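You operate a simulated robot arm through the tools that you are given. There is no shell and no other tool.

The job below is to be done with a simulated robot arm. You get a single attempt, and the scene is never put back.

Task
Take the pod out of the pot into the green tray, put the green one in and lock the lid. Set down upright: purple pod.

It is judged by the outcome, as a careful person would: the job done as asked, and still so three seconds after it is handed in. It fails if anything else is knocked over, pushed out of place, dropped, spilled or broken. A push-on lid holds only when it is set on centred and level and pressed home; a screw cap is set on level and turned clockwise until tight.

Robot
A 7-joint arm with a three-finger gripper, fixed in place. Base frame: the origin is at the foot of the arm, x ahead of it, y to its left, z up; the work surface is at about z = 880. Lengths are in mm, angles in degrees, forces in N, time in s.
Its first joint turns from -166.0 to 166.0 degrees. Payload 2.69 kg.
The tool frame sits at the grasp point between the pads (the TCP): z along the fingers, y along the line on which they close. The tips reach 30 mm beyond it. Largest opening 128 mm; the body of the gripper starts 117 mm behind the TCP.
Orientation is told as [roll, pitch, yaw] about the base's x, y, z axes, in that order, counted from this pose: with the fingers straight down and closing along the base's y, the tool's x points along the base's -x, its y along +y and its z along -z.

Tools
- The arm moves only by the tool servo_tool. Its arguments are lists of equal length, an entry for each row: "dp": the shift along the base's x, y, z in units of 30 mm (1.0 is 30 mm), a list of three; "delta_rot": the turn, a rotation vector about the base's x, y, z in units of 6 degrees (1.0 is 6 degrees), a list of three. In form: {"dp": [[tx, ty, tz], ...], "delta_rot": [[wx, wy, wz], ...]}. A call has 1 to 20 rows; each row shifts and turns the commanded pose from where the row before left it. "fingers" is the finger opening in mm, from 0 to 128, set as the call begins (left out, the last holds). A call with a number of a shift or a turn outside -1 to 1 is refused whole. Each row takes 0.2 s and may step no farther than 50 mm and 8.6 degrees from the row before; otherwise, or with a gripper value out of range, the whole call is refused. A pose out of reach is approached as far as the arm can. The call stops where the force on the tool passes 90 N (or 10 N more than at its start, if that is more) or the arm is blocked; 0.2 s more then pass. The fingers move at their own pace and stop on an object; they squeeze with about 41 N. The grip force told is the motor's: it shows also when the fingers shut on nothing. Time passes only in rows, and 0.2 s behind the last, so rows that do not move let the fingers close. The reply holds the time, the measured pose of the TCP, the force on the tool along the base axes, the opening and the grip force, in the units named above and with some noise, with the torque about the TCP (base axes, N m) and any sound that the robot's microphone picked up, and new pictures: "show" is both (left out), scene, wrist or none.
- Cameras (640 x 400 px; columns grow to the right, rows downward): "scene" is fixed at [401.7, -500.5, 1669.5]; the picture's right is [0.90, -0.43, 0.00], its down [-0.33, -0.70, -0.63] and it looks along [0.27, 0.57, -0.78] (base axes); focal length 285 px, centre (320, 200). "wrist" rides on the gripper at [58, 54, -131] in the tool frame; the picture's right is [-0.68, 0.74, 0.00], its down [-0.62, -0.57, -0.55] and it looks along [-0.40, -0.37, 0.84] (tool axes); focal length 234 px, centre (320, 200). There is no depth. A picture from a camera that has moved, and an enlarged one, comes with that camera's place and axes in the base frame and with its lens.
- slide_trunk(by): slides the trunk up (or, below 0, down) by that many mm; the arm rides with it, the base frame stays. It gives what a move gives, with no picture.
- zoom(camera, box): a new picture of the part [left, top, right, bottom] of that camera's present view, enlarged. No time passes.
- close_job(): hands the job in; it is judged then, once.

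Places have to be worked out from the pictures, the camera data and where the tool is seen. Open the gripper and draw the arm clear of the work before you hand the job in, unless the task says otherwise.

The tools are called after "Emit:" as name(argument=value, ...) on one line, values as JSON. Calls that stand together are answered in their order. servo_tool: Moves the arm, as the interface text tells. Its arguments: {"type":"object","properties":{"dp":{"type":"array","items":{"type":"array","items":{"type":"number"}}},"delta_rot":{"type":"array","items":{"type":"array","items":{"type":"number"}}},"fingers":{"type":"number"},"show":{"type":"string","enum":["both","scene","wrist","none"]}},"required":["dp","delta_rot"]} The other tools are called the same way: slide_trunk (by) slides the trunk up or down; zoom (camera, box) takes an enlarged picture of a part of a camera's view; close_job () hands the job in.

At the start:

```text
time_s: 0.0
ee_pos: [571.1, 29.2, 1320.7]
tool_rot: [0.0, -0.1, 0.0]
force: [0.0, 0.8, -0.2]
moment: [-0.01, -0.03, -0.02]
width: 128.0
grip_force: 0.0
trunk travel left (down, up): [-150.0, 200.0]
```

scene: 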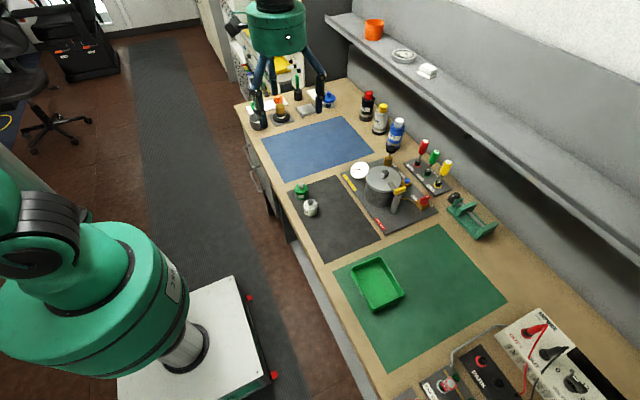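
wrist: 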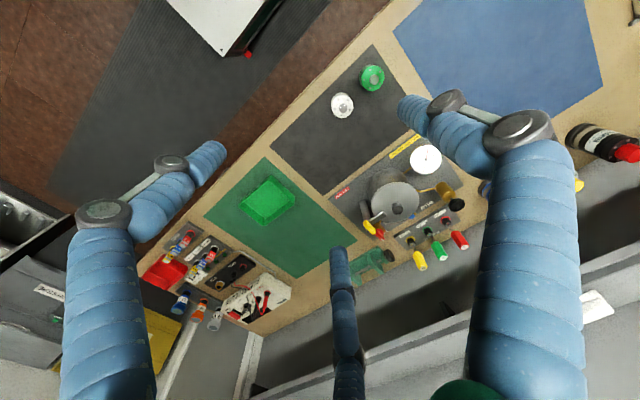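

I'll start by enlarging the work area in both cameras to find the pot, pods, lid latch and tray.

Emit:
zoom(camera="scene", box=[270, 140, 510, 290])

Emit:
zoom(camera="scene", box=[340, 150, 440, 212])

Emit:
zoom(camera="wrist", box=[320, 50, 480, 250])

Emit:
zoom(camera="scene", box=[280, 175, 340, 222])

```text
2.67 times, centred on (390, 215) of scene
camera zoom: at [401.7, -500.5, 1669.5], right [0.9, -0.43, 0.0], down [-0.33, -0.7, -0.63], along [0.27, 0.57, -0.78], focal length 759 px, centre (133, 160)
```

zoom: 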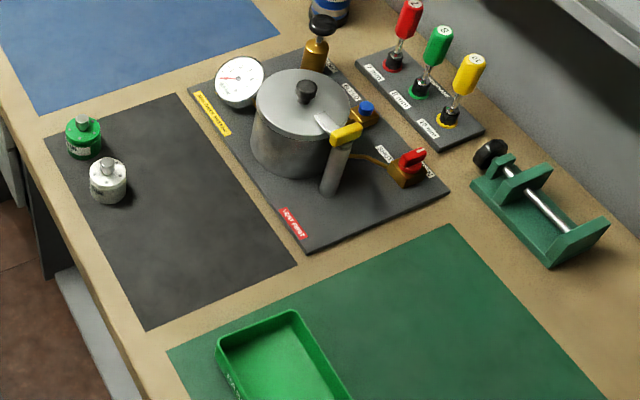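

```text
6.40 times, centred on (390, 181) of scene
camera zoom: at [401.7, -500.5, 1669.5], right [0.9, -0.43, 0.0], down [-0.33, -0.7, -0.63], along [0.27, 0.57, -0.78], focal length 1822 px, centre (-128, 322)
```

zoom: 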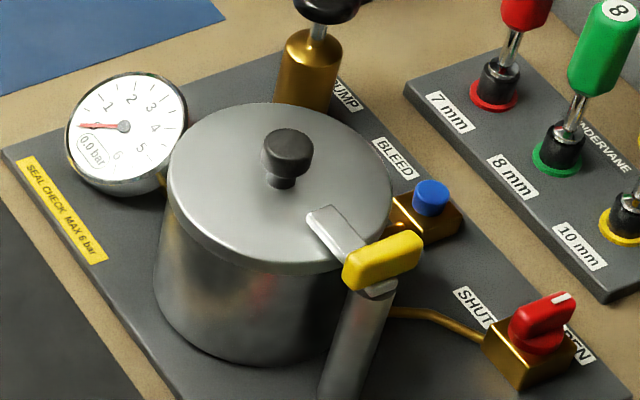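

```text
2.00 times, centred on (400, 150) of wrist
camera zoom: at [510.7, 83.4, 1451.1], right [0.68, 0.74, 0.0], down [0.62, -0.57, 0.55], along [0.4, -0.37, -0.84], focal length 468 px, centre (160, 300)
```

zoom: 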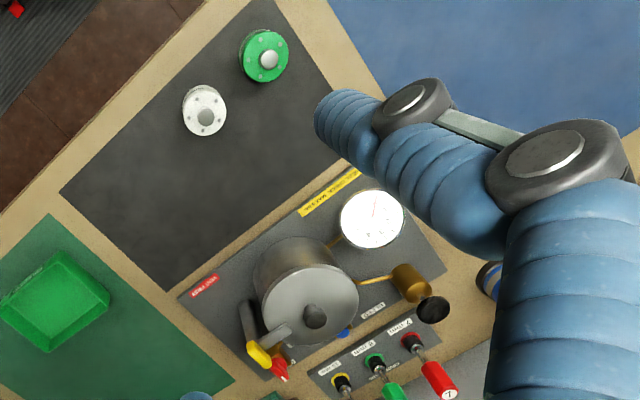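

```text
8.51 times, centred on (310, 198) of scene
camera zoom: at [401.7, -500.5, 1669.5], right [0.9, -0.43, 0.0], down [-0.33, -0.7, -0.63], along [0.27, 0.57, -0.78], focal length 2423 px, centre (405, 213)
```

zoom: 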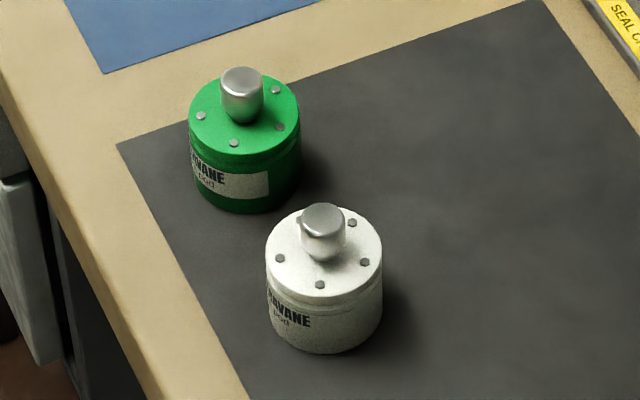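

The pot reads 0.0 bar and its lid has a black knob and a yellow-handled clamp beside it. I'll look at the gripper itself, the clamp and the tray before moving.

Emit:
zoom(camera="scene", box=[230, 0, 350, 140])

Emit:
zoom(camera="scene", box=[340, 240, 420, 320])

Emit:
zoom(camera="wrist", box=[350, 150, 450, 250])

Emit:
zoom(camera="scene", box=[380, 170, 440, 220])

```text
2.86 times, centred on (290, 70) of scene
camera zoom: at [401.7, -500.5, 1669.5], right [0.9, -0.43, 0.0], down [-0.33, -0.7, -0.63], along [0.27, 0.57, -0.78], focal length 813 px, centre (406, 571)
```

zoom: 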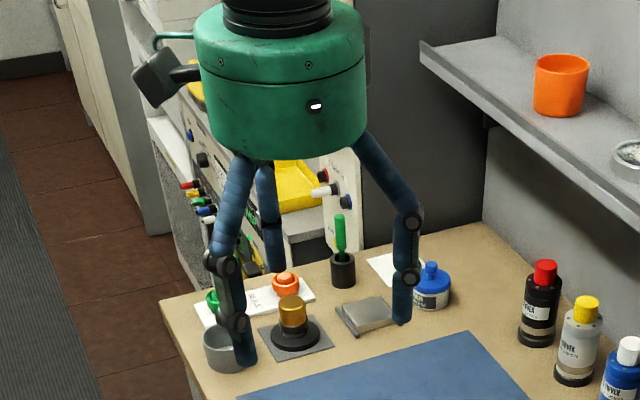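

```text
5.00 times, centred on (380, 280) of scene
camera zoom: at [401.7, -500.5, 1669.5], right [0.9, -0.43, 0.0], down [-0.33, -0.7, -0.63], along [0.27, 0.57, -0.78], focal length 1423 px, centre (20, -200)
```

zoom: 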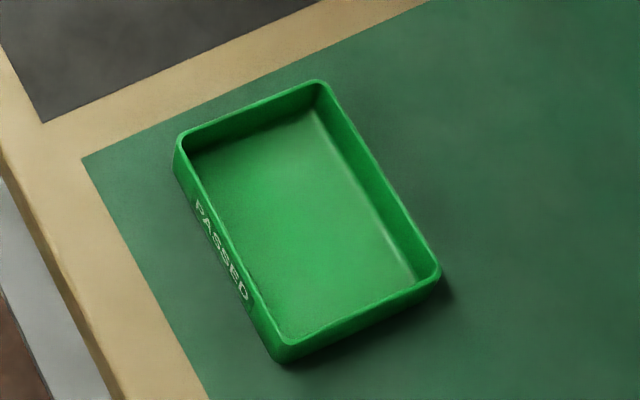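

```text
4.00 times, centred on (400, 200) of wrist
camera zoom: at [510.7, 83.4, 1451.1], right [0.68, 0.74, 0.0], down [0.62, -0.57, 0.55], along [0.4, -0.37, -0.84], focal length 937 px, centre (0, 200)
```

zoom: 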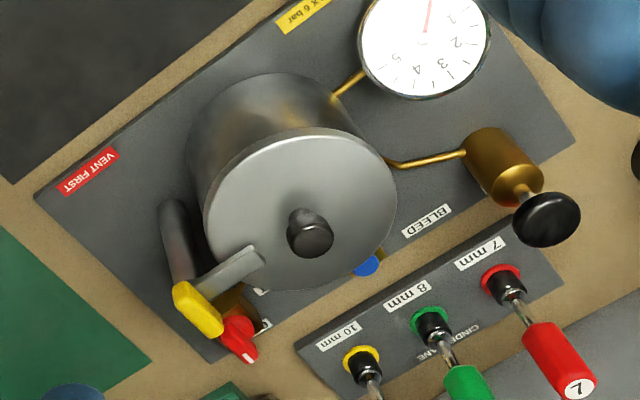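

```text
8.00 times, centred on (410, 195) of scene
camera zoom: at [401.7, -500.5, 1669.5], right [0.9, -0.43, 0.0], down [-0.33, -0.7, -0.63], along [0.27, 0.57, -0.78], focal length 2277 px, centre (-400, 240)
```

zoom: 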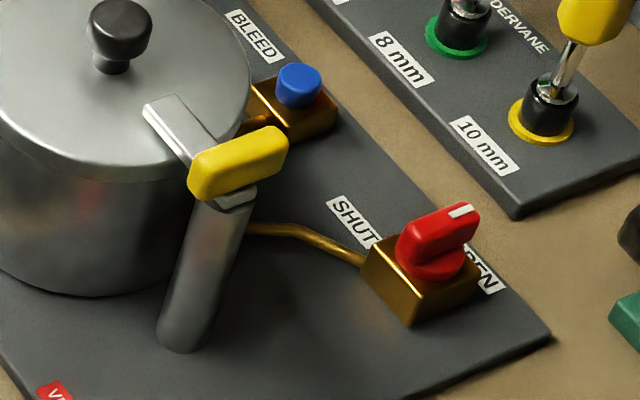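

The gripper drawn has three fingers, so I'll move toward the pot for a closer view and part-close the fingers to see how they really move. The pot knob triangulates to roughly (870, 2, 998).

Emit:
servo_tool(dp=[[0.73, 0.16, -0.4], [0.73, 0.16, -0.4], [0.73, 0.16, -0.4], [0.73, 0.16, -0.4], [0.73, 0.16, -0.4], [0.73, 0.16, -0.4], [0.73, 0.16, -0.4], [0.73, 0.16, -0.4], [0.73, 0.16, -0.4], [0.73, 0.16, -0.4]], delta_rot=[[0, 0, 0], [0, 0, 0], [0, 0, 0], [0, 0, 0], [0, 0, 0], [0, 0, 0], [0, 0, 0], [0, 0, 0], [0, 0, 0], [0, 0, 0]], fingers=50, show="both")

```text
time_s: 2.2
ee_pos: [790.3, 78.4, 1201.0]
tool_rot: [0.0, 0.0, 0.0]
force: [-0.5, -0.1, 0.8]
moment: [0.02, 0.0, -0.03]
width: 49.9
grip_force: 0.1
trunk travel left (down, up): [-150.0, 200.0]
camera wrist: at [730.0, 131.8, 1331.2], right [0.68, 0.74, 0.0], down [0.62, -0.57, 0.55], along [0.4, -0.37, -0.84], focal length 234 px, centre (320, 200)
```

scene: 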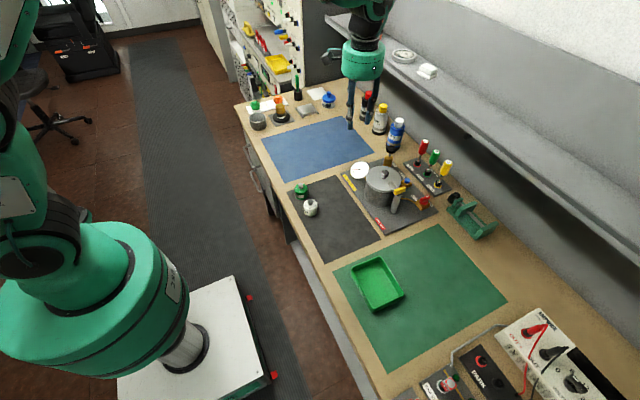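
wrist: 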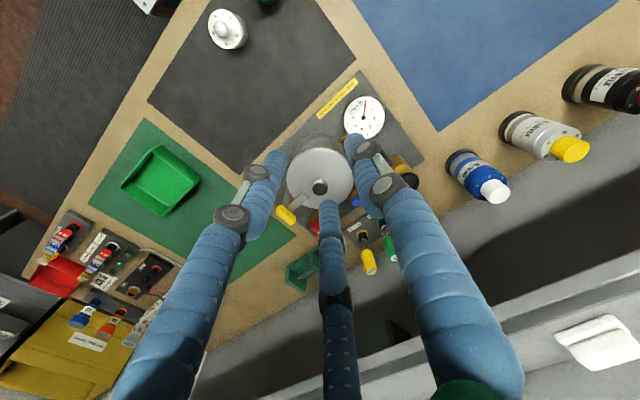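

The fingers close as a three-finger set centred on the TCP, with tips about 30 mm beyond it. Now a closer look at the pot from here.

Emit:
zoom(camera="wrist", box=[250, 70, 430, 290])

Emit:
zoom(camera="scene", box=[320, 10, 420, 140])

```text
1.82 times, centred on (340, 180) of wrist
camera zoom: at [730.0, 131.8, 1331.2], right [0.68, 0.74, 0.0], down [0.62, -0.57, 0.55], along [0.4, -0.37, -0.84], focal length 426 px, centre (284, 236)
```

zoom: 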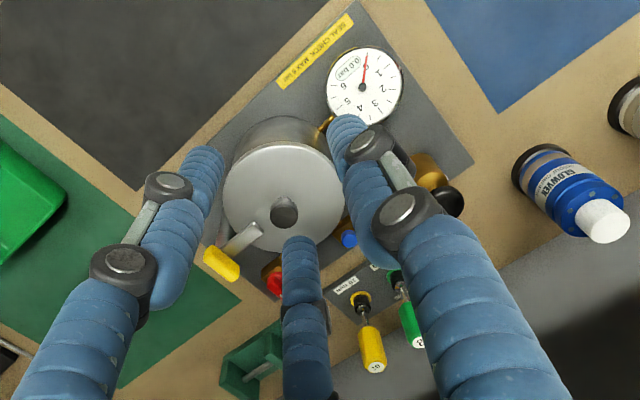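

```text
3.08 times, centred on (370, 75) of scene
camera zoom: at [401.7, -500.5, 1669.5], right [0.9, -0.43, 0.0], down [-0.33, -0.7, -0.63], along [0.27, 0.57, -0.78], focal length 876 px, centre (166, 585)
```

zoom: 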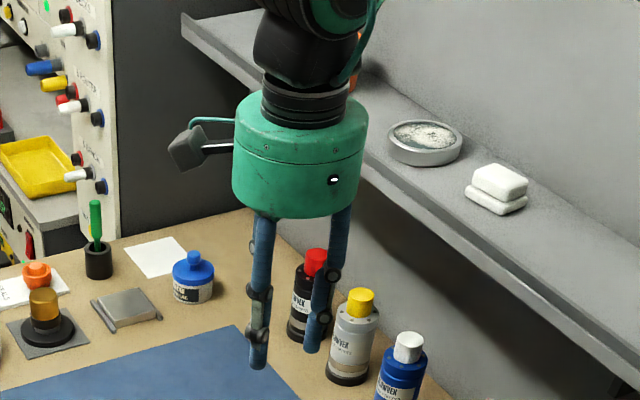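

Pressure reads zero, so the lid clamp can be opened. The yellow bar sits on a vertical post near (873, -82) with its arm reaching over the lid; I'll move in with open fingers to see how the clamp works.

Emit:
servo_tool(dp=[[0.222, -0.683, -0.589], [0.222, -0.683, -0.589], [0.222, -0.683, -0.589], [0.222, -0.683, -0.589], [0.222, -0.683, -0.589], [0.222, -0.683, -0.589]], delta_rot=[[0, 0, 0], [0, 0, 0], [0, 0, 0], [0, 0, 0], [0, 0, 0], [0, 0, 0]], fingers=128, show="both")

```text
time_s: 3.6
ee_pos: [831.1, -44.1, 1094.0]
tool_rot: [0.0, 0.0, 0.0]
force: [0.2, -0.2, 0.8]
moment: [-0.04, -0.03, 0.0]
width: 128.1
grip_force: 0.1
trunk travel left (down, up): [-150.0, 200.0]
camera wrist: at [771.7, 9.0, 1225.3], right [0.68, 0.74, 0.0], down [0.62, -0.57, 0.55], along [0.4, -0.37, -0.84], focal length 234 px, centre (320, 200)
```

scene: 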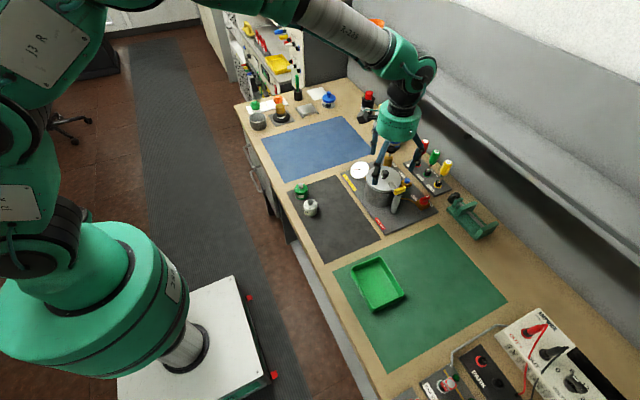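
wrist: 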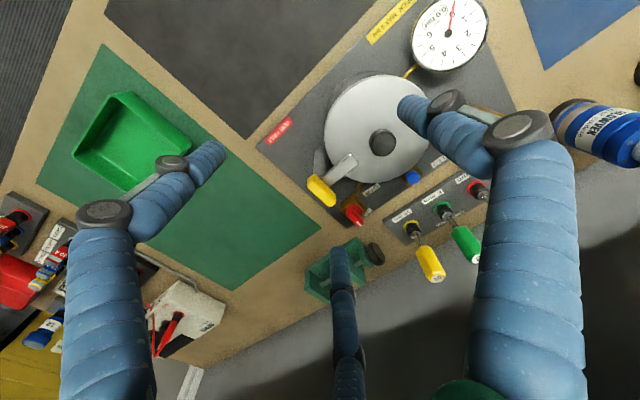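

Emit:
zoom(camera="wrist", box=[280, 60, 480, 240])

Emit:
zoom(camera="wrist", box=[295, 130, 395, 240])

```text
2.22 times, centred on (380, 150) of wrist
camera zoom: at [771.7, 9.0, 1225.3], right [0.68, 0.74, 0.0], down [0.62, -0.57, 0.55], along [0.4, -0.37, -0.84], focal length 520 px, centre (187, 311)
```

zoom: 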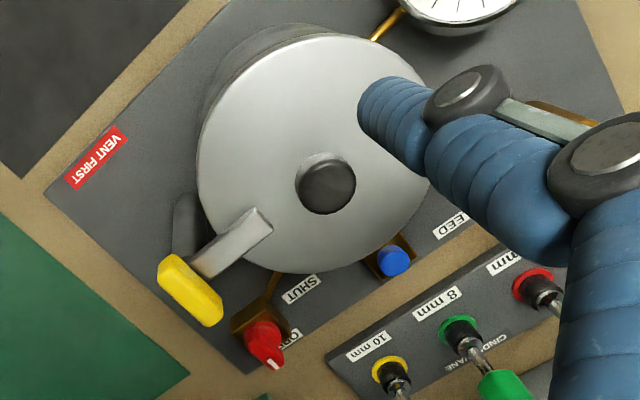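

```text
3.64 times, centred on (345, 185) of wrist
camera zoom: at [771.7, 9.0, 1225.3], right [0.68, 0.74, 0.0], down [0.62, -0.57, 0.55], along [0.4, -0.37, -0.84], focal length 852 px, centre (229, 254)
```

zoom: 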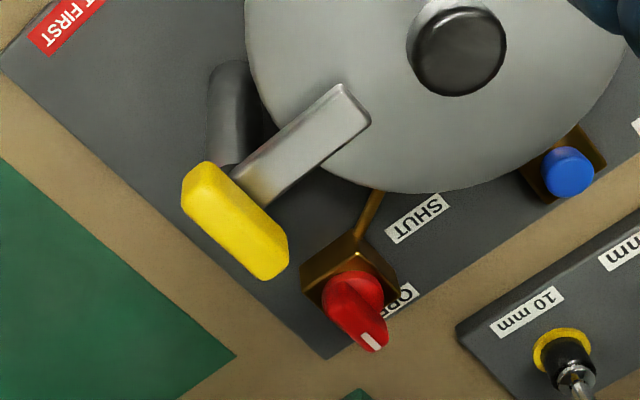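

The bar lies along x at about (873, -82, 998), with the arm running +y over the lid, so it looks like a swing clamp turning about the vertical post. I'll enlarge the scene view of the clamp and knob to get the heights.

Emit:
zoom(camera="scene", box=[384, 176, 416, 216])

Emit:
zoom(camera="scene", box=[360, 130, 440, 220])

```text
10.00 times, centred on (400, 196) of scene
camera zoom: at [401.7, -500.5, 1669.5], right [0.9, -0.43, 0.0], down [-0.33, -0.7, -0.63], along [0.27, 0.57, -0.78], focal length 2847 px, centre (-480, 240)
```

zoom: 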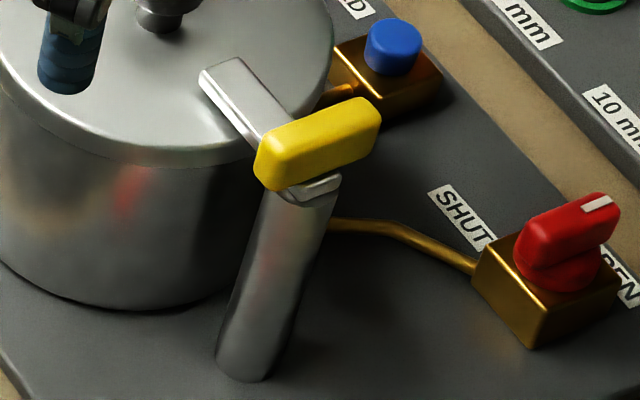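

```text
4.44 times, centred on (400, 175) of scene
camera zoom: at [401.7, -500.5, 1669.5], right [0.9, -0.43, 0.0], down [-0.33, -0.7, -0.63], along [0.27, 0.57, -0.78], focal length 1265 px, centre (-36, 311)
```

zoom: 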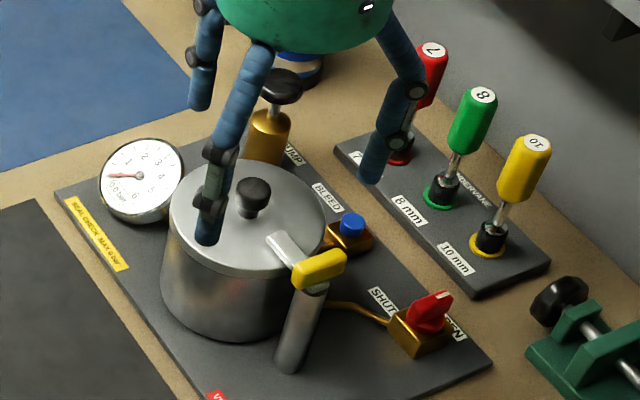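

Heights estimate: lid top about 977, clamp arm about 977–985, yellow bar on top of it up to roughly 1003–1010. I'll go straight above the bar, keeping tips well clear, and check alignment.

Emit:
servo_tool(dp=[[0.467, -0.422, -0.267], [0.467, -0.422, -0.267], [0.467, -0.422, -0.267], [0, 0, 0]], delta_rot=[[0, 0, 0], [0, 0, 0], [0, 0, 0], [0, 0, 0]], fingers=60, show="both")

Emit:
zoom(camera="wrist", box=[240, 100, 400, 260])

Emit:
zoom(camera="scene", box=[365, 120, 445, 220])

```text
time_s: 4.6
ee_pos: [871.8, -82.5, 1070.2]
tool_rot: [-0.1, 0.0, 0.0]
force: [0.3, -0.3, -0.8]
moment: [0.02, 0.02, 0.04]
width: 60.0
grip_force: 0.2
trunk travel left (down, up): [-150.0, 200.0]
camera wrist: at [812.1, -28.7, 1200.6], right [0.68, 0.74, 0.0], down [0.62, -0.57, 0.55], along [0.4, -0.37, -0.84], focal length 234 px, centre (320, 200)
```

scene: 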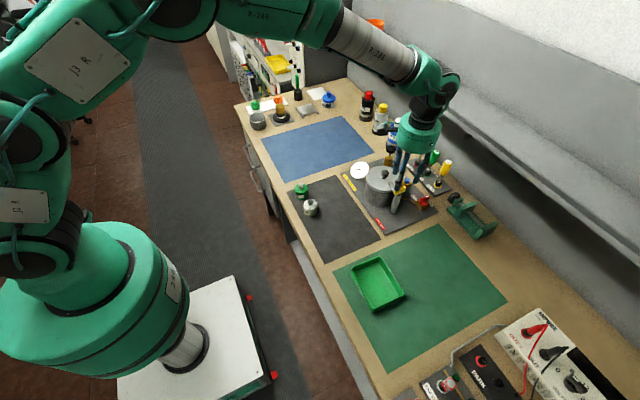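
wrist: 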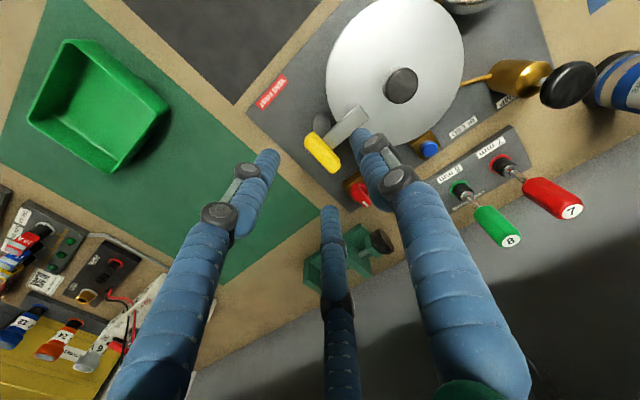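

```text
2.50 times, centred on (320, 180) of wrist
camera zoom: at [812.1, -28.7, 1200.6], right [0.68, 0.74, 0.0], down [0.62, -0.57, 0.55], along [0.4, -0.37, -0.84], focal length 585 px, centre (320, 250)
```

zoom: 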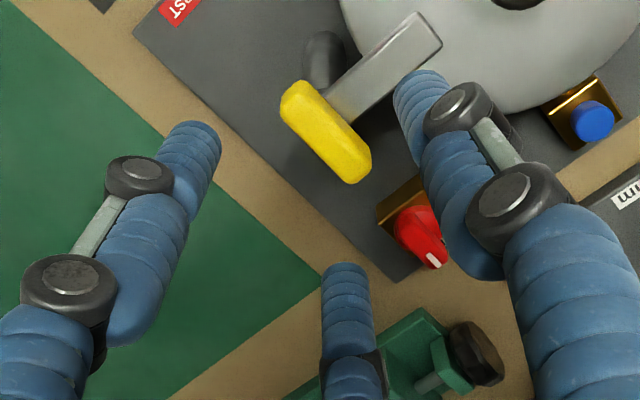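

```text
4.00 times, centred on (405, 170) of scene
camera zoom: at [401.7, -500.5, 1669.5], right [0.9, -0.43, 0.0], down [-0.33, -0.7, -0.63], along [0.27, 0.57, -0.78], focal length 1139 px, centre (-20, 320)
```

zoom: 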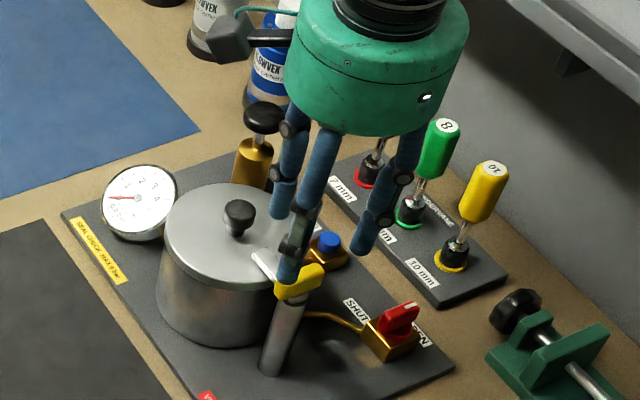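

The bar's centre comes out at about (872, -81, ~1000), right beneath the tool. I'll lower in small steps to put the fingertips beside the bar while staying above the arm plate.

Emit:
servo_tool(dp=[[0, 0, -0.45], [0, 0, -0.45], [0, 0.03, -0.4], [0, 0, 0]], delta_rot=[[0, 0, 0], [0, 0, 0], [0, 0, 0], [0, 0, 0]], fingers=60, show="both")

Emit:
zoom(camera="wrist", box=[240, 80, 400, 240])

Emit:
zoom(camera="scene", box=[375, 130, 435, 205])

```text
time_s: 5.6
ee_pos: [871.2, -82.8, 1031.3]
tool_rot: [0.0, 0.0, 0.1]
force: [-0.4, -0.3, -0.2]
moment: [-0.01, 0.0, -0.02]
width: 60.3
grip_force: 0.1
trunk travel left (down, up): [-150.0, 200.0]
camera wrist: at [812.2, -28.4, 1161.6], right [0.68, 0.74, 0.0], down [0.62, -0.57, 0.55], along [0.4, -0.37, -0.84], focal length 234 px, centre (320, 200)
```

scene: 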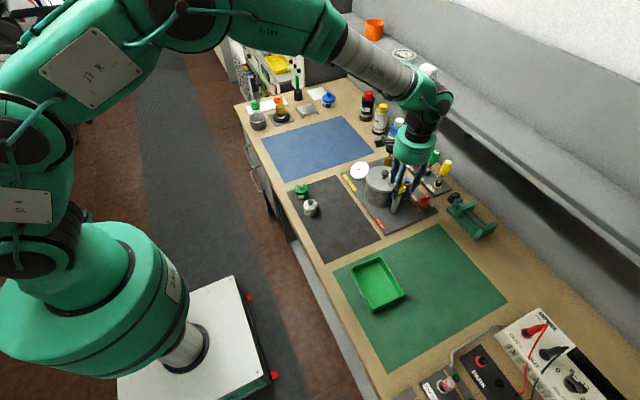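
wrist: 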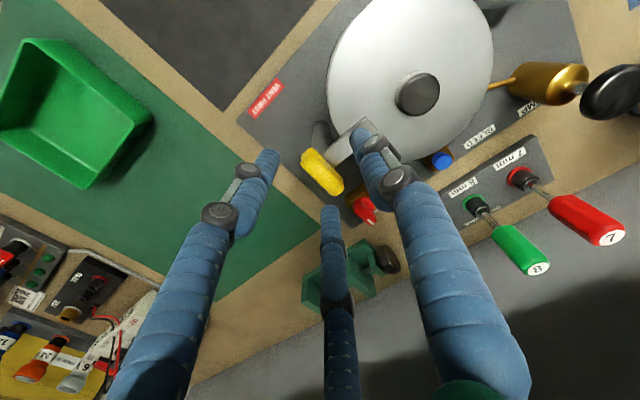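

```text
2.50 times, centred on (320, 160) of wrist
camera zoom: at [812.2, -28.4, 1161.6], right [0.68, 0.74, 0.0], down [0.62, -0.57, 0.55], along [0.4, -0.37, -0.84], focal length 585 px, centre (320, 300)
```

zoom: 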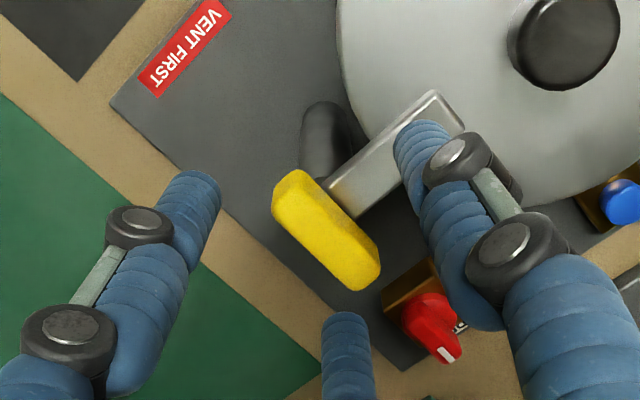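

```text
5.33 times, centred on (405, 168) of scene
camera zoom: at [401.7, -500.5, 1669.5], right [0.9, -0.43, 0.0], down [-0.33, -0.7, -0.63], along [0.27, 0.57, -0.78], focal length 1518 px, centre (-133, 373)
```

zoom: 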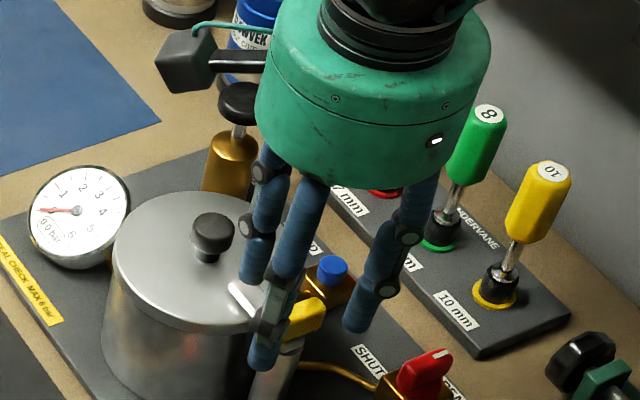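

The readings put the bar centre at about (873, -81) with its top near 998–1000, and the post axis directly below it, so I can turn in place. I'll lower the tips beside the bar and close on it.

Emit:
servo_tool(dp=[[0.03, 0.03, -0.2], [0.02, 0, -0.17], [0, 0, 0]], delta_rot=[[0, 0, 0], [0, 0, 0], [0, 0, 0]], fingers=50, show="both")

Emit:
zoom(camera="scene", box=[380, 160, 430, 210])

Emit:
zoom(camera="wrist", box=[260, 100, 400, 240])

```text
time_s: 6.4
ee_pos: [873.9, -82.2, 1019.3]
tool_rot: [0.0, -0.1, 0.0]
force: [-0.1, -0.3, 0.3]
moment: [0.02, 0.04, 0.01]
width: 50.1
grip_force: 0.0
trunk travel left (down, up): [-150.0, 200.0]
camera wrist: at [813.6, -28.1, 1150.5], right [0.68, 0.74, 0.0], down [0.62, -0.57, 0.55], along [0.4, -0.37, -0.84], focal length 234 px, centre (320, 200)
```

scene: 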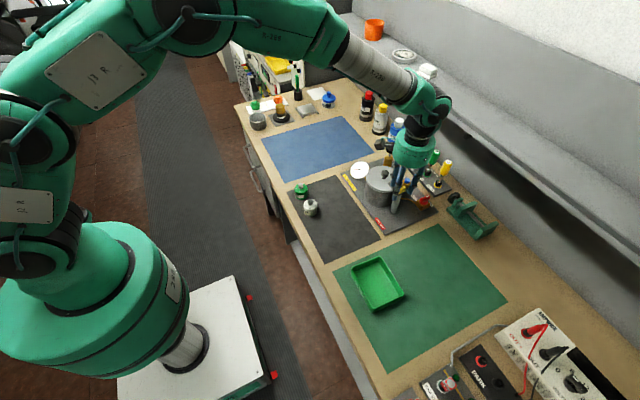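
wrist: 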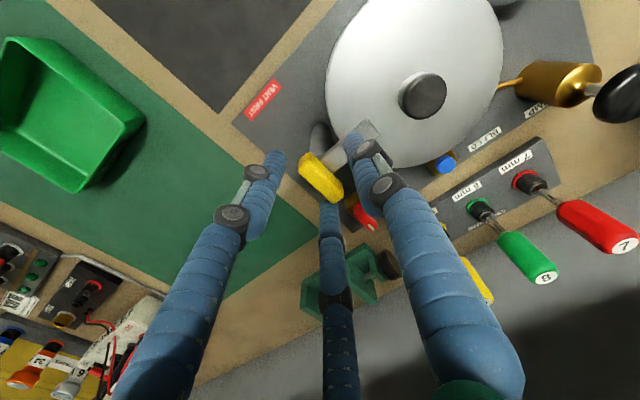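

```text
8.00 times, centred on (405, 185) of scene
camera zoom: at [401.7, -500.5, 1669.5], right [0.9, -0.43, 0.0], down [-0.33, -0.7, -0.63], along [0.27, 0.57, -0.78], focal length 2277 px, centre (-360, 320)
```

zoom: 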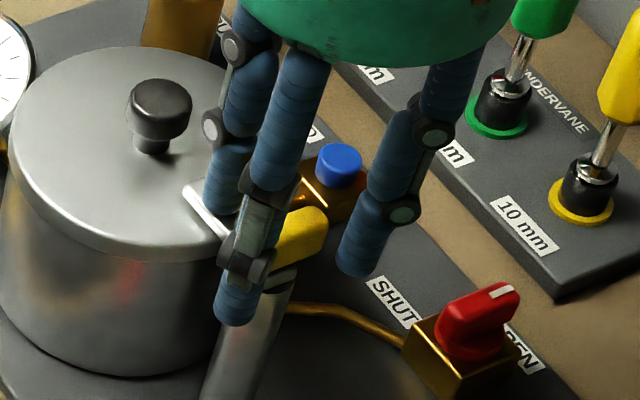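

```text
2.86 times, centred on (330, 170) of wrist
camera zoom: at [813.6, -28.1, 1150.5], right [0.68, 0.74, 0.0], down [0.62, -0.57, 0.55], along [0.4, -0.37, -0.84], focal length 669 px, centre (291, 286)
```

zoom: 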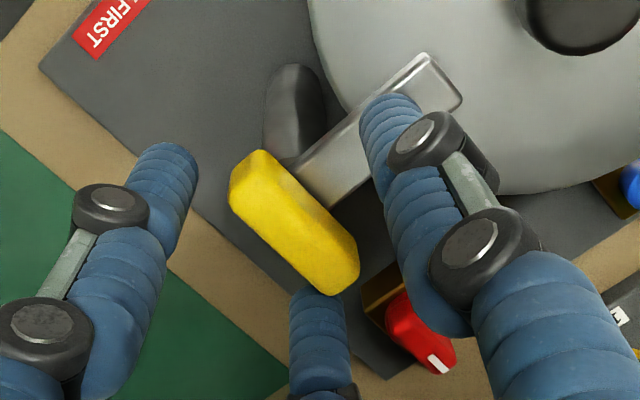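

The fingers straddle the bar with no contact yet. I'll close on it and read the width.

Emit:
servo_tool(dp=[[0, 0, 0], [0, 0, 0], [0, 0, 0]], delta_rot=[[0, 0, 0], [0, 0, 0], [0, 0, 0]], fingers=5, show="both")

Emit:
zoom(camera="wrist", box=[260, 100, 400, 240])

Emit:
zoom(camera="scene", box=[380, 160, 430, 210])

```text
time_s: 7.2
ee_pos: [873.3, -87.7, 1020.0]
tool_rot: [0.0, -0.1, 0.0]
force: [6.9, -53.5, -2.0]
moment: [-1.2, -0.46, -0.07]
width: 21.8
grip_force: 45.4
trunk travel left (down, up): [-150.0, 200.0]
camera wrist: at [814.2, -32.8, 1150.5], right [0.68, 0.74, 0.0], down [0.61, -0.57, 0.55], along [0.4, -0.37, -0.84], focal length 234 px, centre (320, 200)
```

scene: 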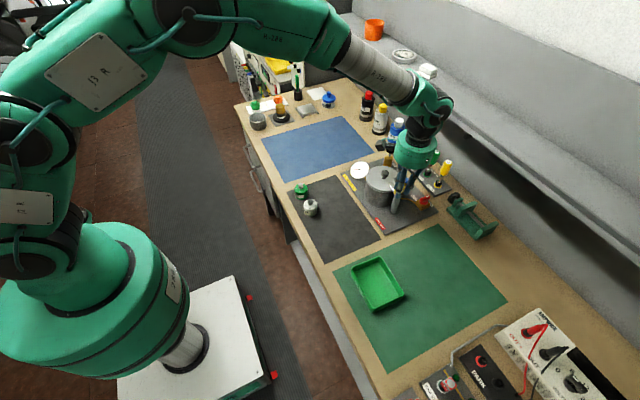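
wrist: 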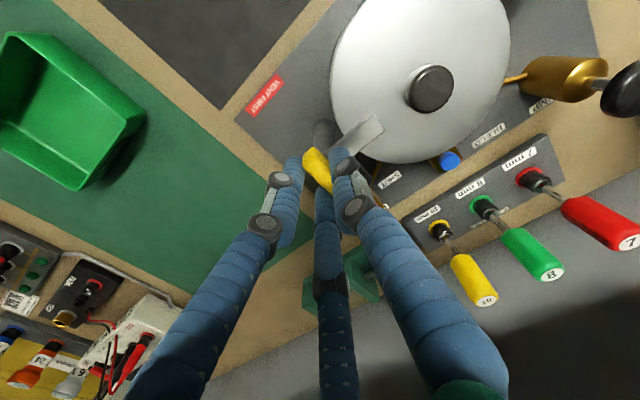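

```text
2.86 times, centred on (330, 170) of wrist
camera zoom: at [814.2, -32.8, 1150.5], right [0.68, 0.74, 0.0], down [0.61, -0.57, 0.55], along [0.4, -0.37, -0.84], focal length 669 px, centre (291, 286)
```

zoom: 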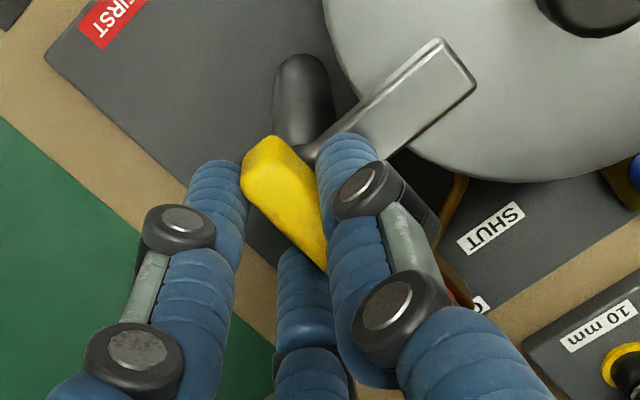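

```text
8.00 times, centred on (405, 185) of scene
camera zoom: at [401.7, -500.5, 1669.5], right [0.9, -0.43, 0.0], down [-0.33, -0.7, -0.63], along [0.27, 0.57, -0.78], focal length 2277 px, centre (-360, 320)
```

zoom: 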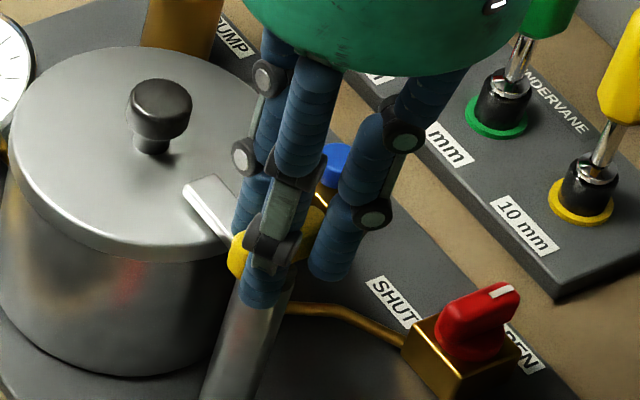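

The −y fingers met the bar first and pushed the tool about 5 mm to −y (53 N). I'll shift the command −y to relax that side load before turning.

Emit:
servo_tool(dp=[[0, -0.1, 0], [0, -0.08, 0], [0, 0, 0]], delta_rot=[[0, 0, 0], [0, 0, 0], [0, 0, 0]], fingers=5, show="wrist")

Emit:
zoom(camera="wrist", box=[260, 100, 400, 240])

Emit:
zoom(camera="scene", box=[380, 160, 430, 210])

```text
time_s: 8.0
ee_pos: [873.8, -85.4, 1018.6]
tool_rot: [0.1, 0.0, 0.0]
force: [8.9, -16.1, 2.6]
moment: [-0.3, -0.1, -0.05]
width: 21.7
grip_force: 44.7
trunk travel left (down, up): [-150.0, 200.0]
camera wrist: at [814.1, -33.2, 1150.6], right [0.68, 0.74, 0.0], down [0.62, -0.57, 0.55], along [0.4, -0.37, -0.84], focal length 234 px, centre (320, 200)
```

wrist: 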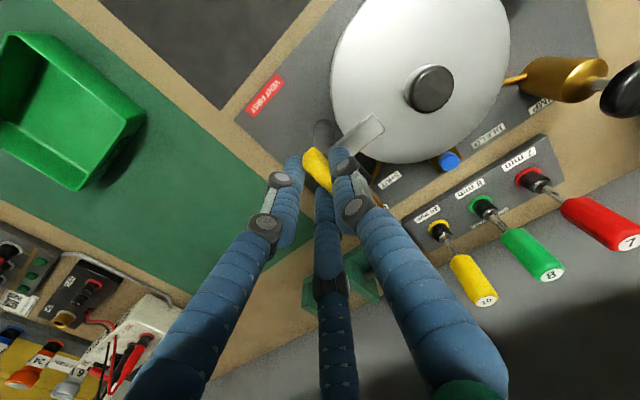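

```text
2.86 times, centred on (330, 170) of wrist
camera zoom: at [814.1, -33.2, 1150.6], right [0.68, 0.74, 0.0], down [0.62, -0.57, 0.55], along [0.4, -0.37, -0.84], focal length 669 px, centre (291, 286)
```

zoom: 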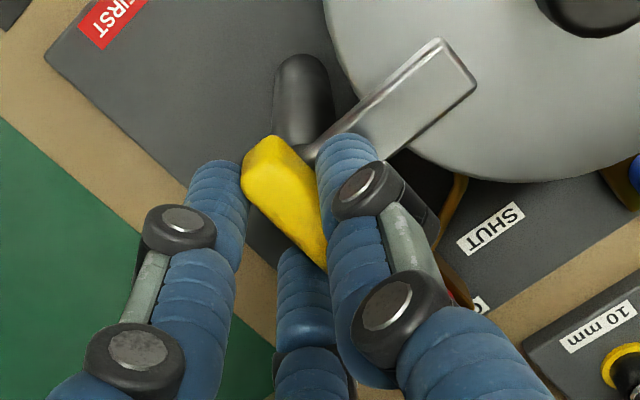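

```text
8.00 times, centred on (405, 185) of scene
camera zoom: at [401.7, -500.5, 1669.5], right [0.9, -0.43, 0.0], down [-0.33, -0.7, -0.63], along [0.27, 0.57, -0.78], focal length 2277 px, centre (-360, 320)
```

zoom: 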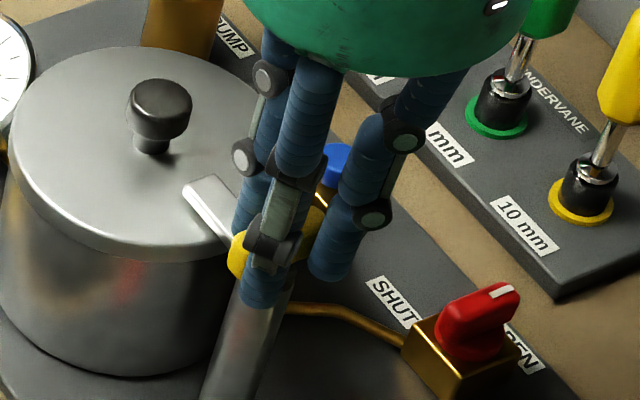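

The grip is firm at 21.7 mm with the load mostly relaxed. I'll try a small counter-clockwise turn and read the torque about z to learn which way the clamp swings.

Emit:
servo_tool(dp=[[0, -0.02, 0], [0, -0.02, 0], [0, 0, 0]], delta_rot=[[0, 0, 0.7], [0, 0, 0.7], [0, 0, 0]], fingers=5, show="both")

Emit:
zoom(camera="wrist", box=[260, 100, 400, 240])

Emit:
zoom(camera="scene", box=[380, 160, 430, 210])

```text
time_s: 8.8
ee_pos: [873.3, -88.8, 1020.1]
tool_rot: [-0.1, 0.0, 8.5]
force: [3.6, -3.5, 3.9]
moment: [0.15, -0.22, -2.25]
width: 24.0
grip_force: 44.9
trunk travel left (down, up): [-150.0, 200.0]
camera wrist: at [806.3, -43.5, 1150.7], right [0.56, 0.83, 0.0], down [0.69, -0.47, 0.55], along [0.45, -0.31, -0.84], focal length 234 px, centre (320, 200)
```

scene: 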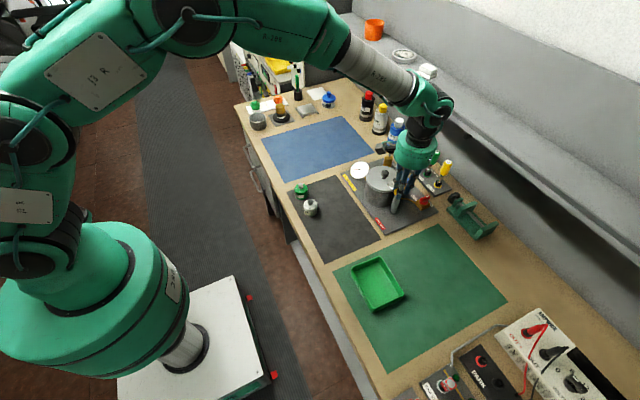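
wrist: 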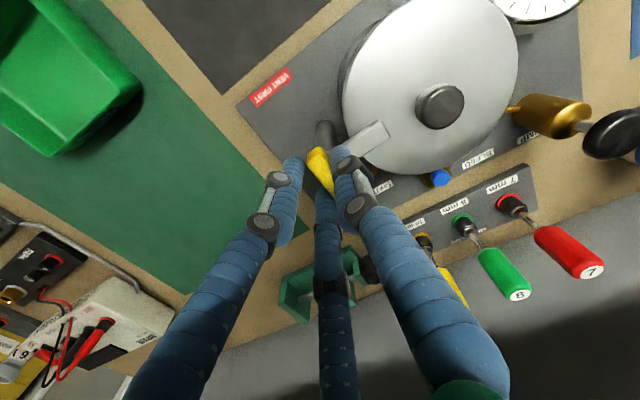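

```text
2.86 times, centred on (330, 170) of wrist
camera zoom: at [806.3, -43.5, 1150.7], right [0.56, 0.83, 0.0], down [0.69, -0.47, 0.55], along [0.45, -0.31, -0.84], focal length 669 px, centre (291, 286)
```

zoom: 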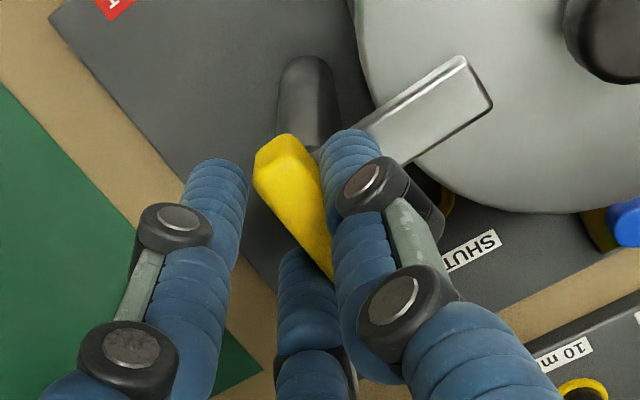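

```text
8.00 times, centred on (405, 185) of scene
camera zoom: at [401.7, -500.5, 1669.5], right [0.9, -0.43, 0.0], down [-0.33, -0.7, -0.63], along [0.27, 0.57, -0.78], focal length 2277 px, centre (-360, 320)
```

zoom: 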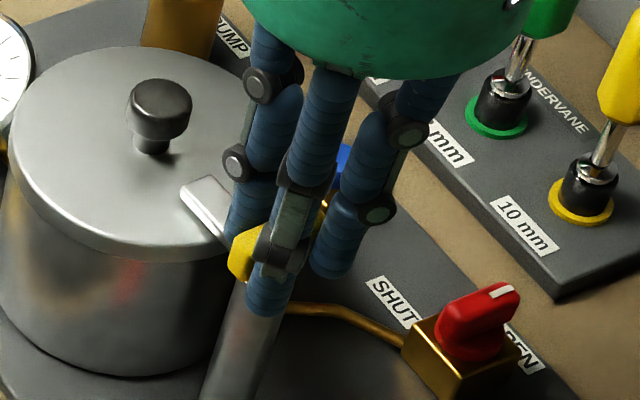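

Counter-clockwise is strongly resisted (-2.25 N m, fingers levered open to 24 mm) and the arm barely moved. I'll turn back and try clockwise.

Emit:
servo_tool(dp=[[0, 0, 0], [0, 0, 0], [0, 0, 0], [0, 0, 0], [0, 0, 0]], delta_rot=[[0, 0, -0.7], [0, 0, -0.7], [0, 0, -0.7], [0, 0, -0.7], [0, 0, 0]], fingers=5, show="both")

Emit:
zoom(camera="wrist", box=[260, 100, 400, 240])

Emit:
zoom(camera="scene", box=[380, 160, 430, 210])

```text
time_s: 10.0
ee_pos: [871.2, -86.8, 1020.1]
tool_rot: [0.1, 0.0, -8.4]
force: [-16.9, 24.7, 2.7]
moment: [0.83, 0.76, 0.2]
width: 21.6
grip_force: 44.9
trunk travel left (down, up): [-150.0, 200.0]
camera wrist: at [820.6, -24.6, 1150.5], right [0.78, 0.63, 0.0], down [0.53, -0.65, 0.55], along [0.34, -0.43, -0.84], focal length 234 px, centre (320, 200)
```

scene: 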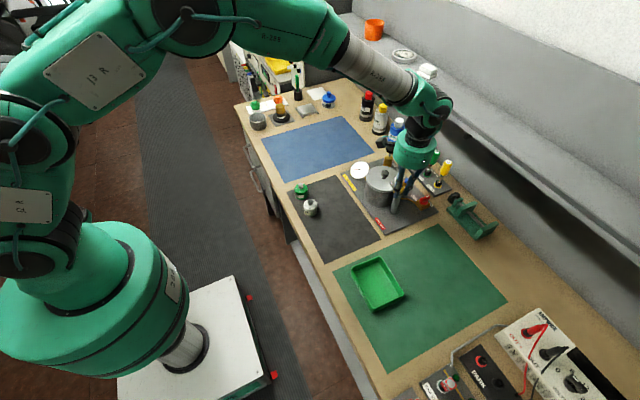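
wrist: 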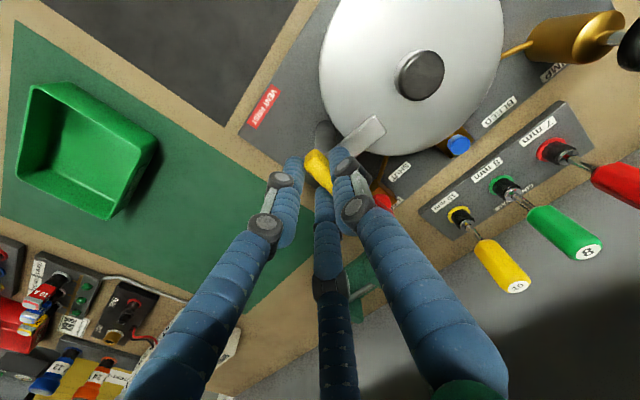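

```text
2.86 times, centred on (330, 170) of wrist
camera zoom: at [820.6, -24.6, 1150.5], right [0.78, 0.63, 0.0], down [0.53, -0.65, 0.55], along [0.34, -0.43, -0.84], focal length 669 px, centre (291, 286)
```

zoom: 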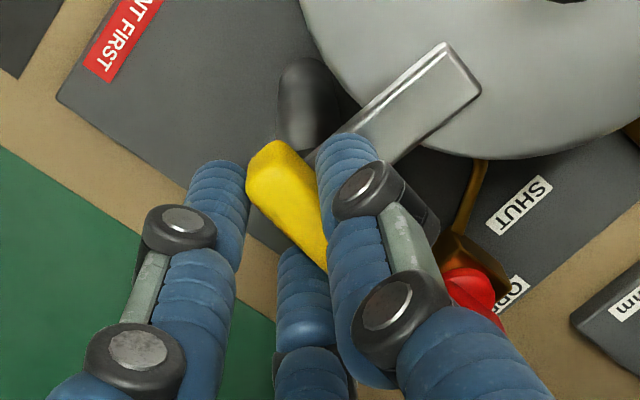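

```text
8.00 times, centred on (405, 185) of scene
camera zoom: at [401.7, -500.5, 1669.5], right [0.9, -0.43, 0.0], down [-0.33, -0.7, -0.63], along [0.27, 0.57, -0.78], focal length 2277 px, centre (-360, 320)
```

zoom: 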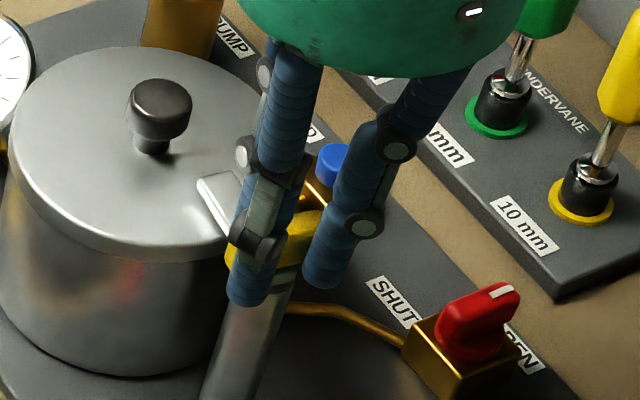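

Clockwise is the free direction (only 0.2 N m) and the arm tip began to swing off the lid. I'll continue clockwise, letting the tool follow a small arc toward −x/+y to relieve the side load.

Emit:
servo_tool(dp=[[-0.03, 0.04, 0], [-0.02, 0.03, 0], [-0.015, 0.012, 0], [-0.012, 0.012, 0], [-0.012, 0.012, 0], [-0.012, 0.012, 0], [0, 0, 0]], delta_rot=[[0, 0, -1], [0, 0, -1], [0, 0, -1], [0, 0, -1], [0, 0, -1], [0, 0, -1], [0, 0, 0]], fingers=5, show="both")

Emit:
zoom(camera="scene", box=[380, 160, 430, 210])

```text
time_s: 11.6
ee_pos: [869.2, -84.1, 1020.1]
tool_rot: [0.0, 0.0, -44.5]
force: [-15.6, 26.3, -9.4]
moment: [0.75, 0.34, 0.14]
width: 21.7
grip_force: 45.4
trunk travel left (down, up): [-150.0, 200.0]
camera wrist: at [864.4, -4.0, 1150.4], right [1.0, 0.05, 0.0], down [0.04, -0.83, 0.55], along [0.03, -0.55, -0.84], focal length 234 px, centre (320, 200)
```

scene: 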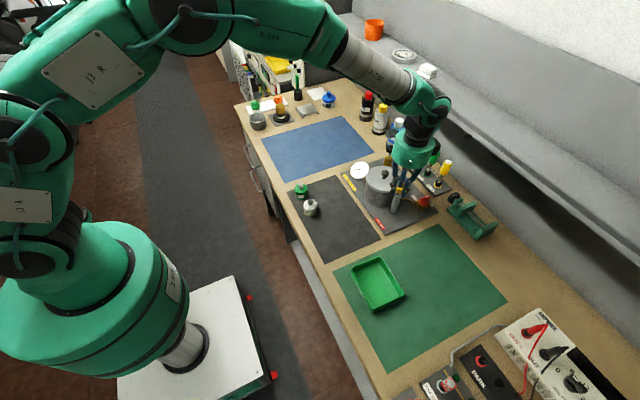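
wrist: 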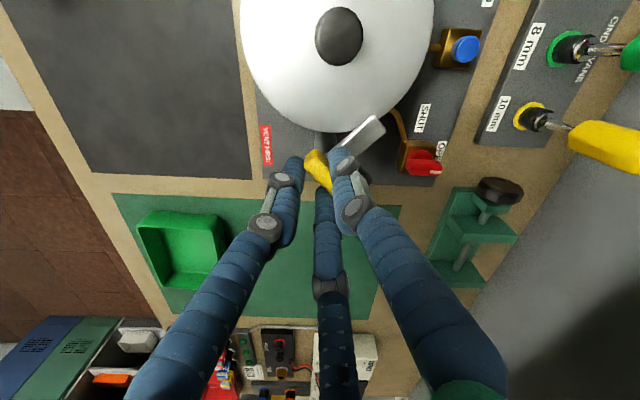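

```text
8.00 times, centred on (405, 185) of scene
camera zoom: at [401.7, -500.5, 1669.5], right [0.9, -0.43, 0.0], down [-0.33, -0.7, -0.63], along [0.27, 0.57, -0.78], focal length 2277 px, centre (-360, 320)
```

zoom: 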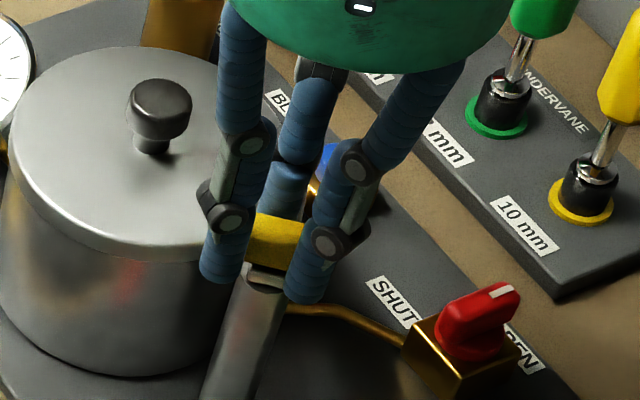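

The clamp arm has swung about 45° and is nearly off the lid. I'll continue another ~48°, correcting for the side force.

Emit:
servo_tool(dp=[[-0.03, 0.05, 0], [-0.02, 0.03, 0], [-0.01, 0.015, 0], [-0.005, 0.015, 0], [-0.005, 0.015, 0], [0, 0.015, 0], [0, 0.01, 0], [0, 0.01, 0], [0, 0, 0]], delta_rot=[[0, 0, -1], [0, 0, -1], [0, 0, -1], [0, 0, -1], [0, 0, -1], [0, 0, -1], [0, 0, -1], [0, 0, -1], [0, 0, 0]], fingers=5, show="both")

Emit:
zoom(camera="scene", box=[380, 160, 430, 210])

Emit:
zoom(camera="wrist", box=[240, 60, 400, 220])

```text
time_s: 13.6
ee_pos: [869.6, -78.8, 1019.9]
tool_rot: [0.2, 0.0, -92.3]
force: [22.4, 15.7, -10.8]
moment: [0.21, -0.62, 1.19]
width: 21.9
grip_force: 44.9
trunk travel left (down, up): [-150.0, 200.0]
camera wrist: at [924.8, -22.9, 1150.5], right [0.71, -0.71, 0.0], down [-0.59, -0.59, 0.55], along [-0.39, -0.39, -0.84], focal length 234 px, centre (320, 200)
```

scene: 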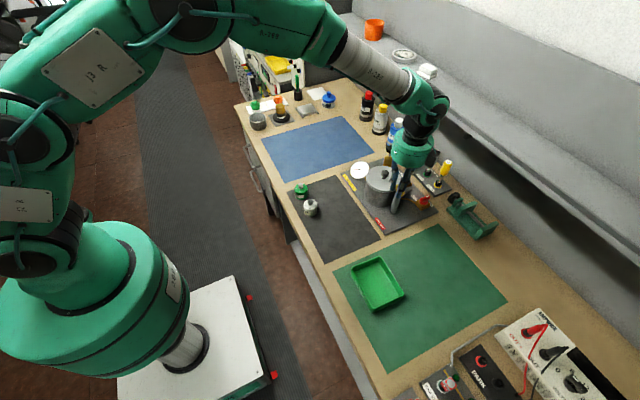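
wrist: 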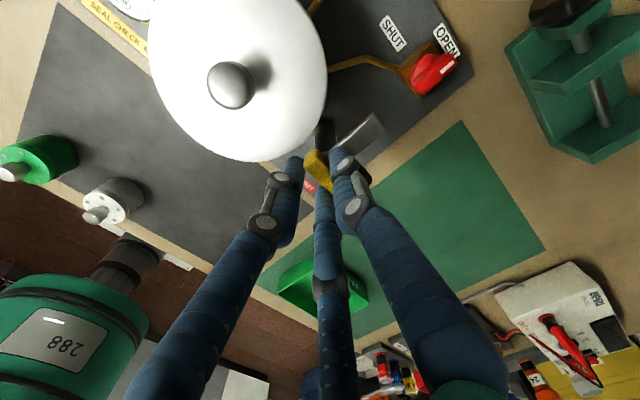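

```text
8.00 times, centred on (405, 185) of scene
camera zoom: at [401.7, -500.5, 1669.5], right [0.9, -0.43, 0.0], down [-0.33, -0.7, -0.63], along [0.27, 0.57, -0.78], focal length 2277 px, centre (-360, 320)
```

zoom: 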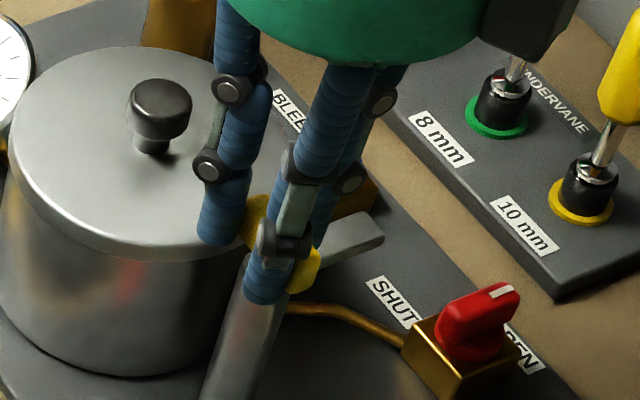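

```text
2.50 times, centred on (320, 140) of wrist
camera zoom: at [924.8, -22.9, 1150.5], right [0.71, -0.71, 0.0], down [-0.59, -0.59, 0.55], along [-0.39, -0.39, -0.84], focal length 585 px, centre (320, 350)
```

zoom: 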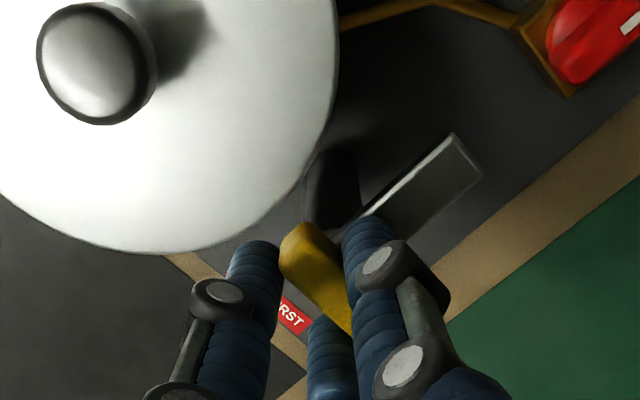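

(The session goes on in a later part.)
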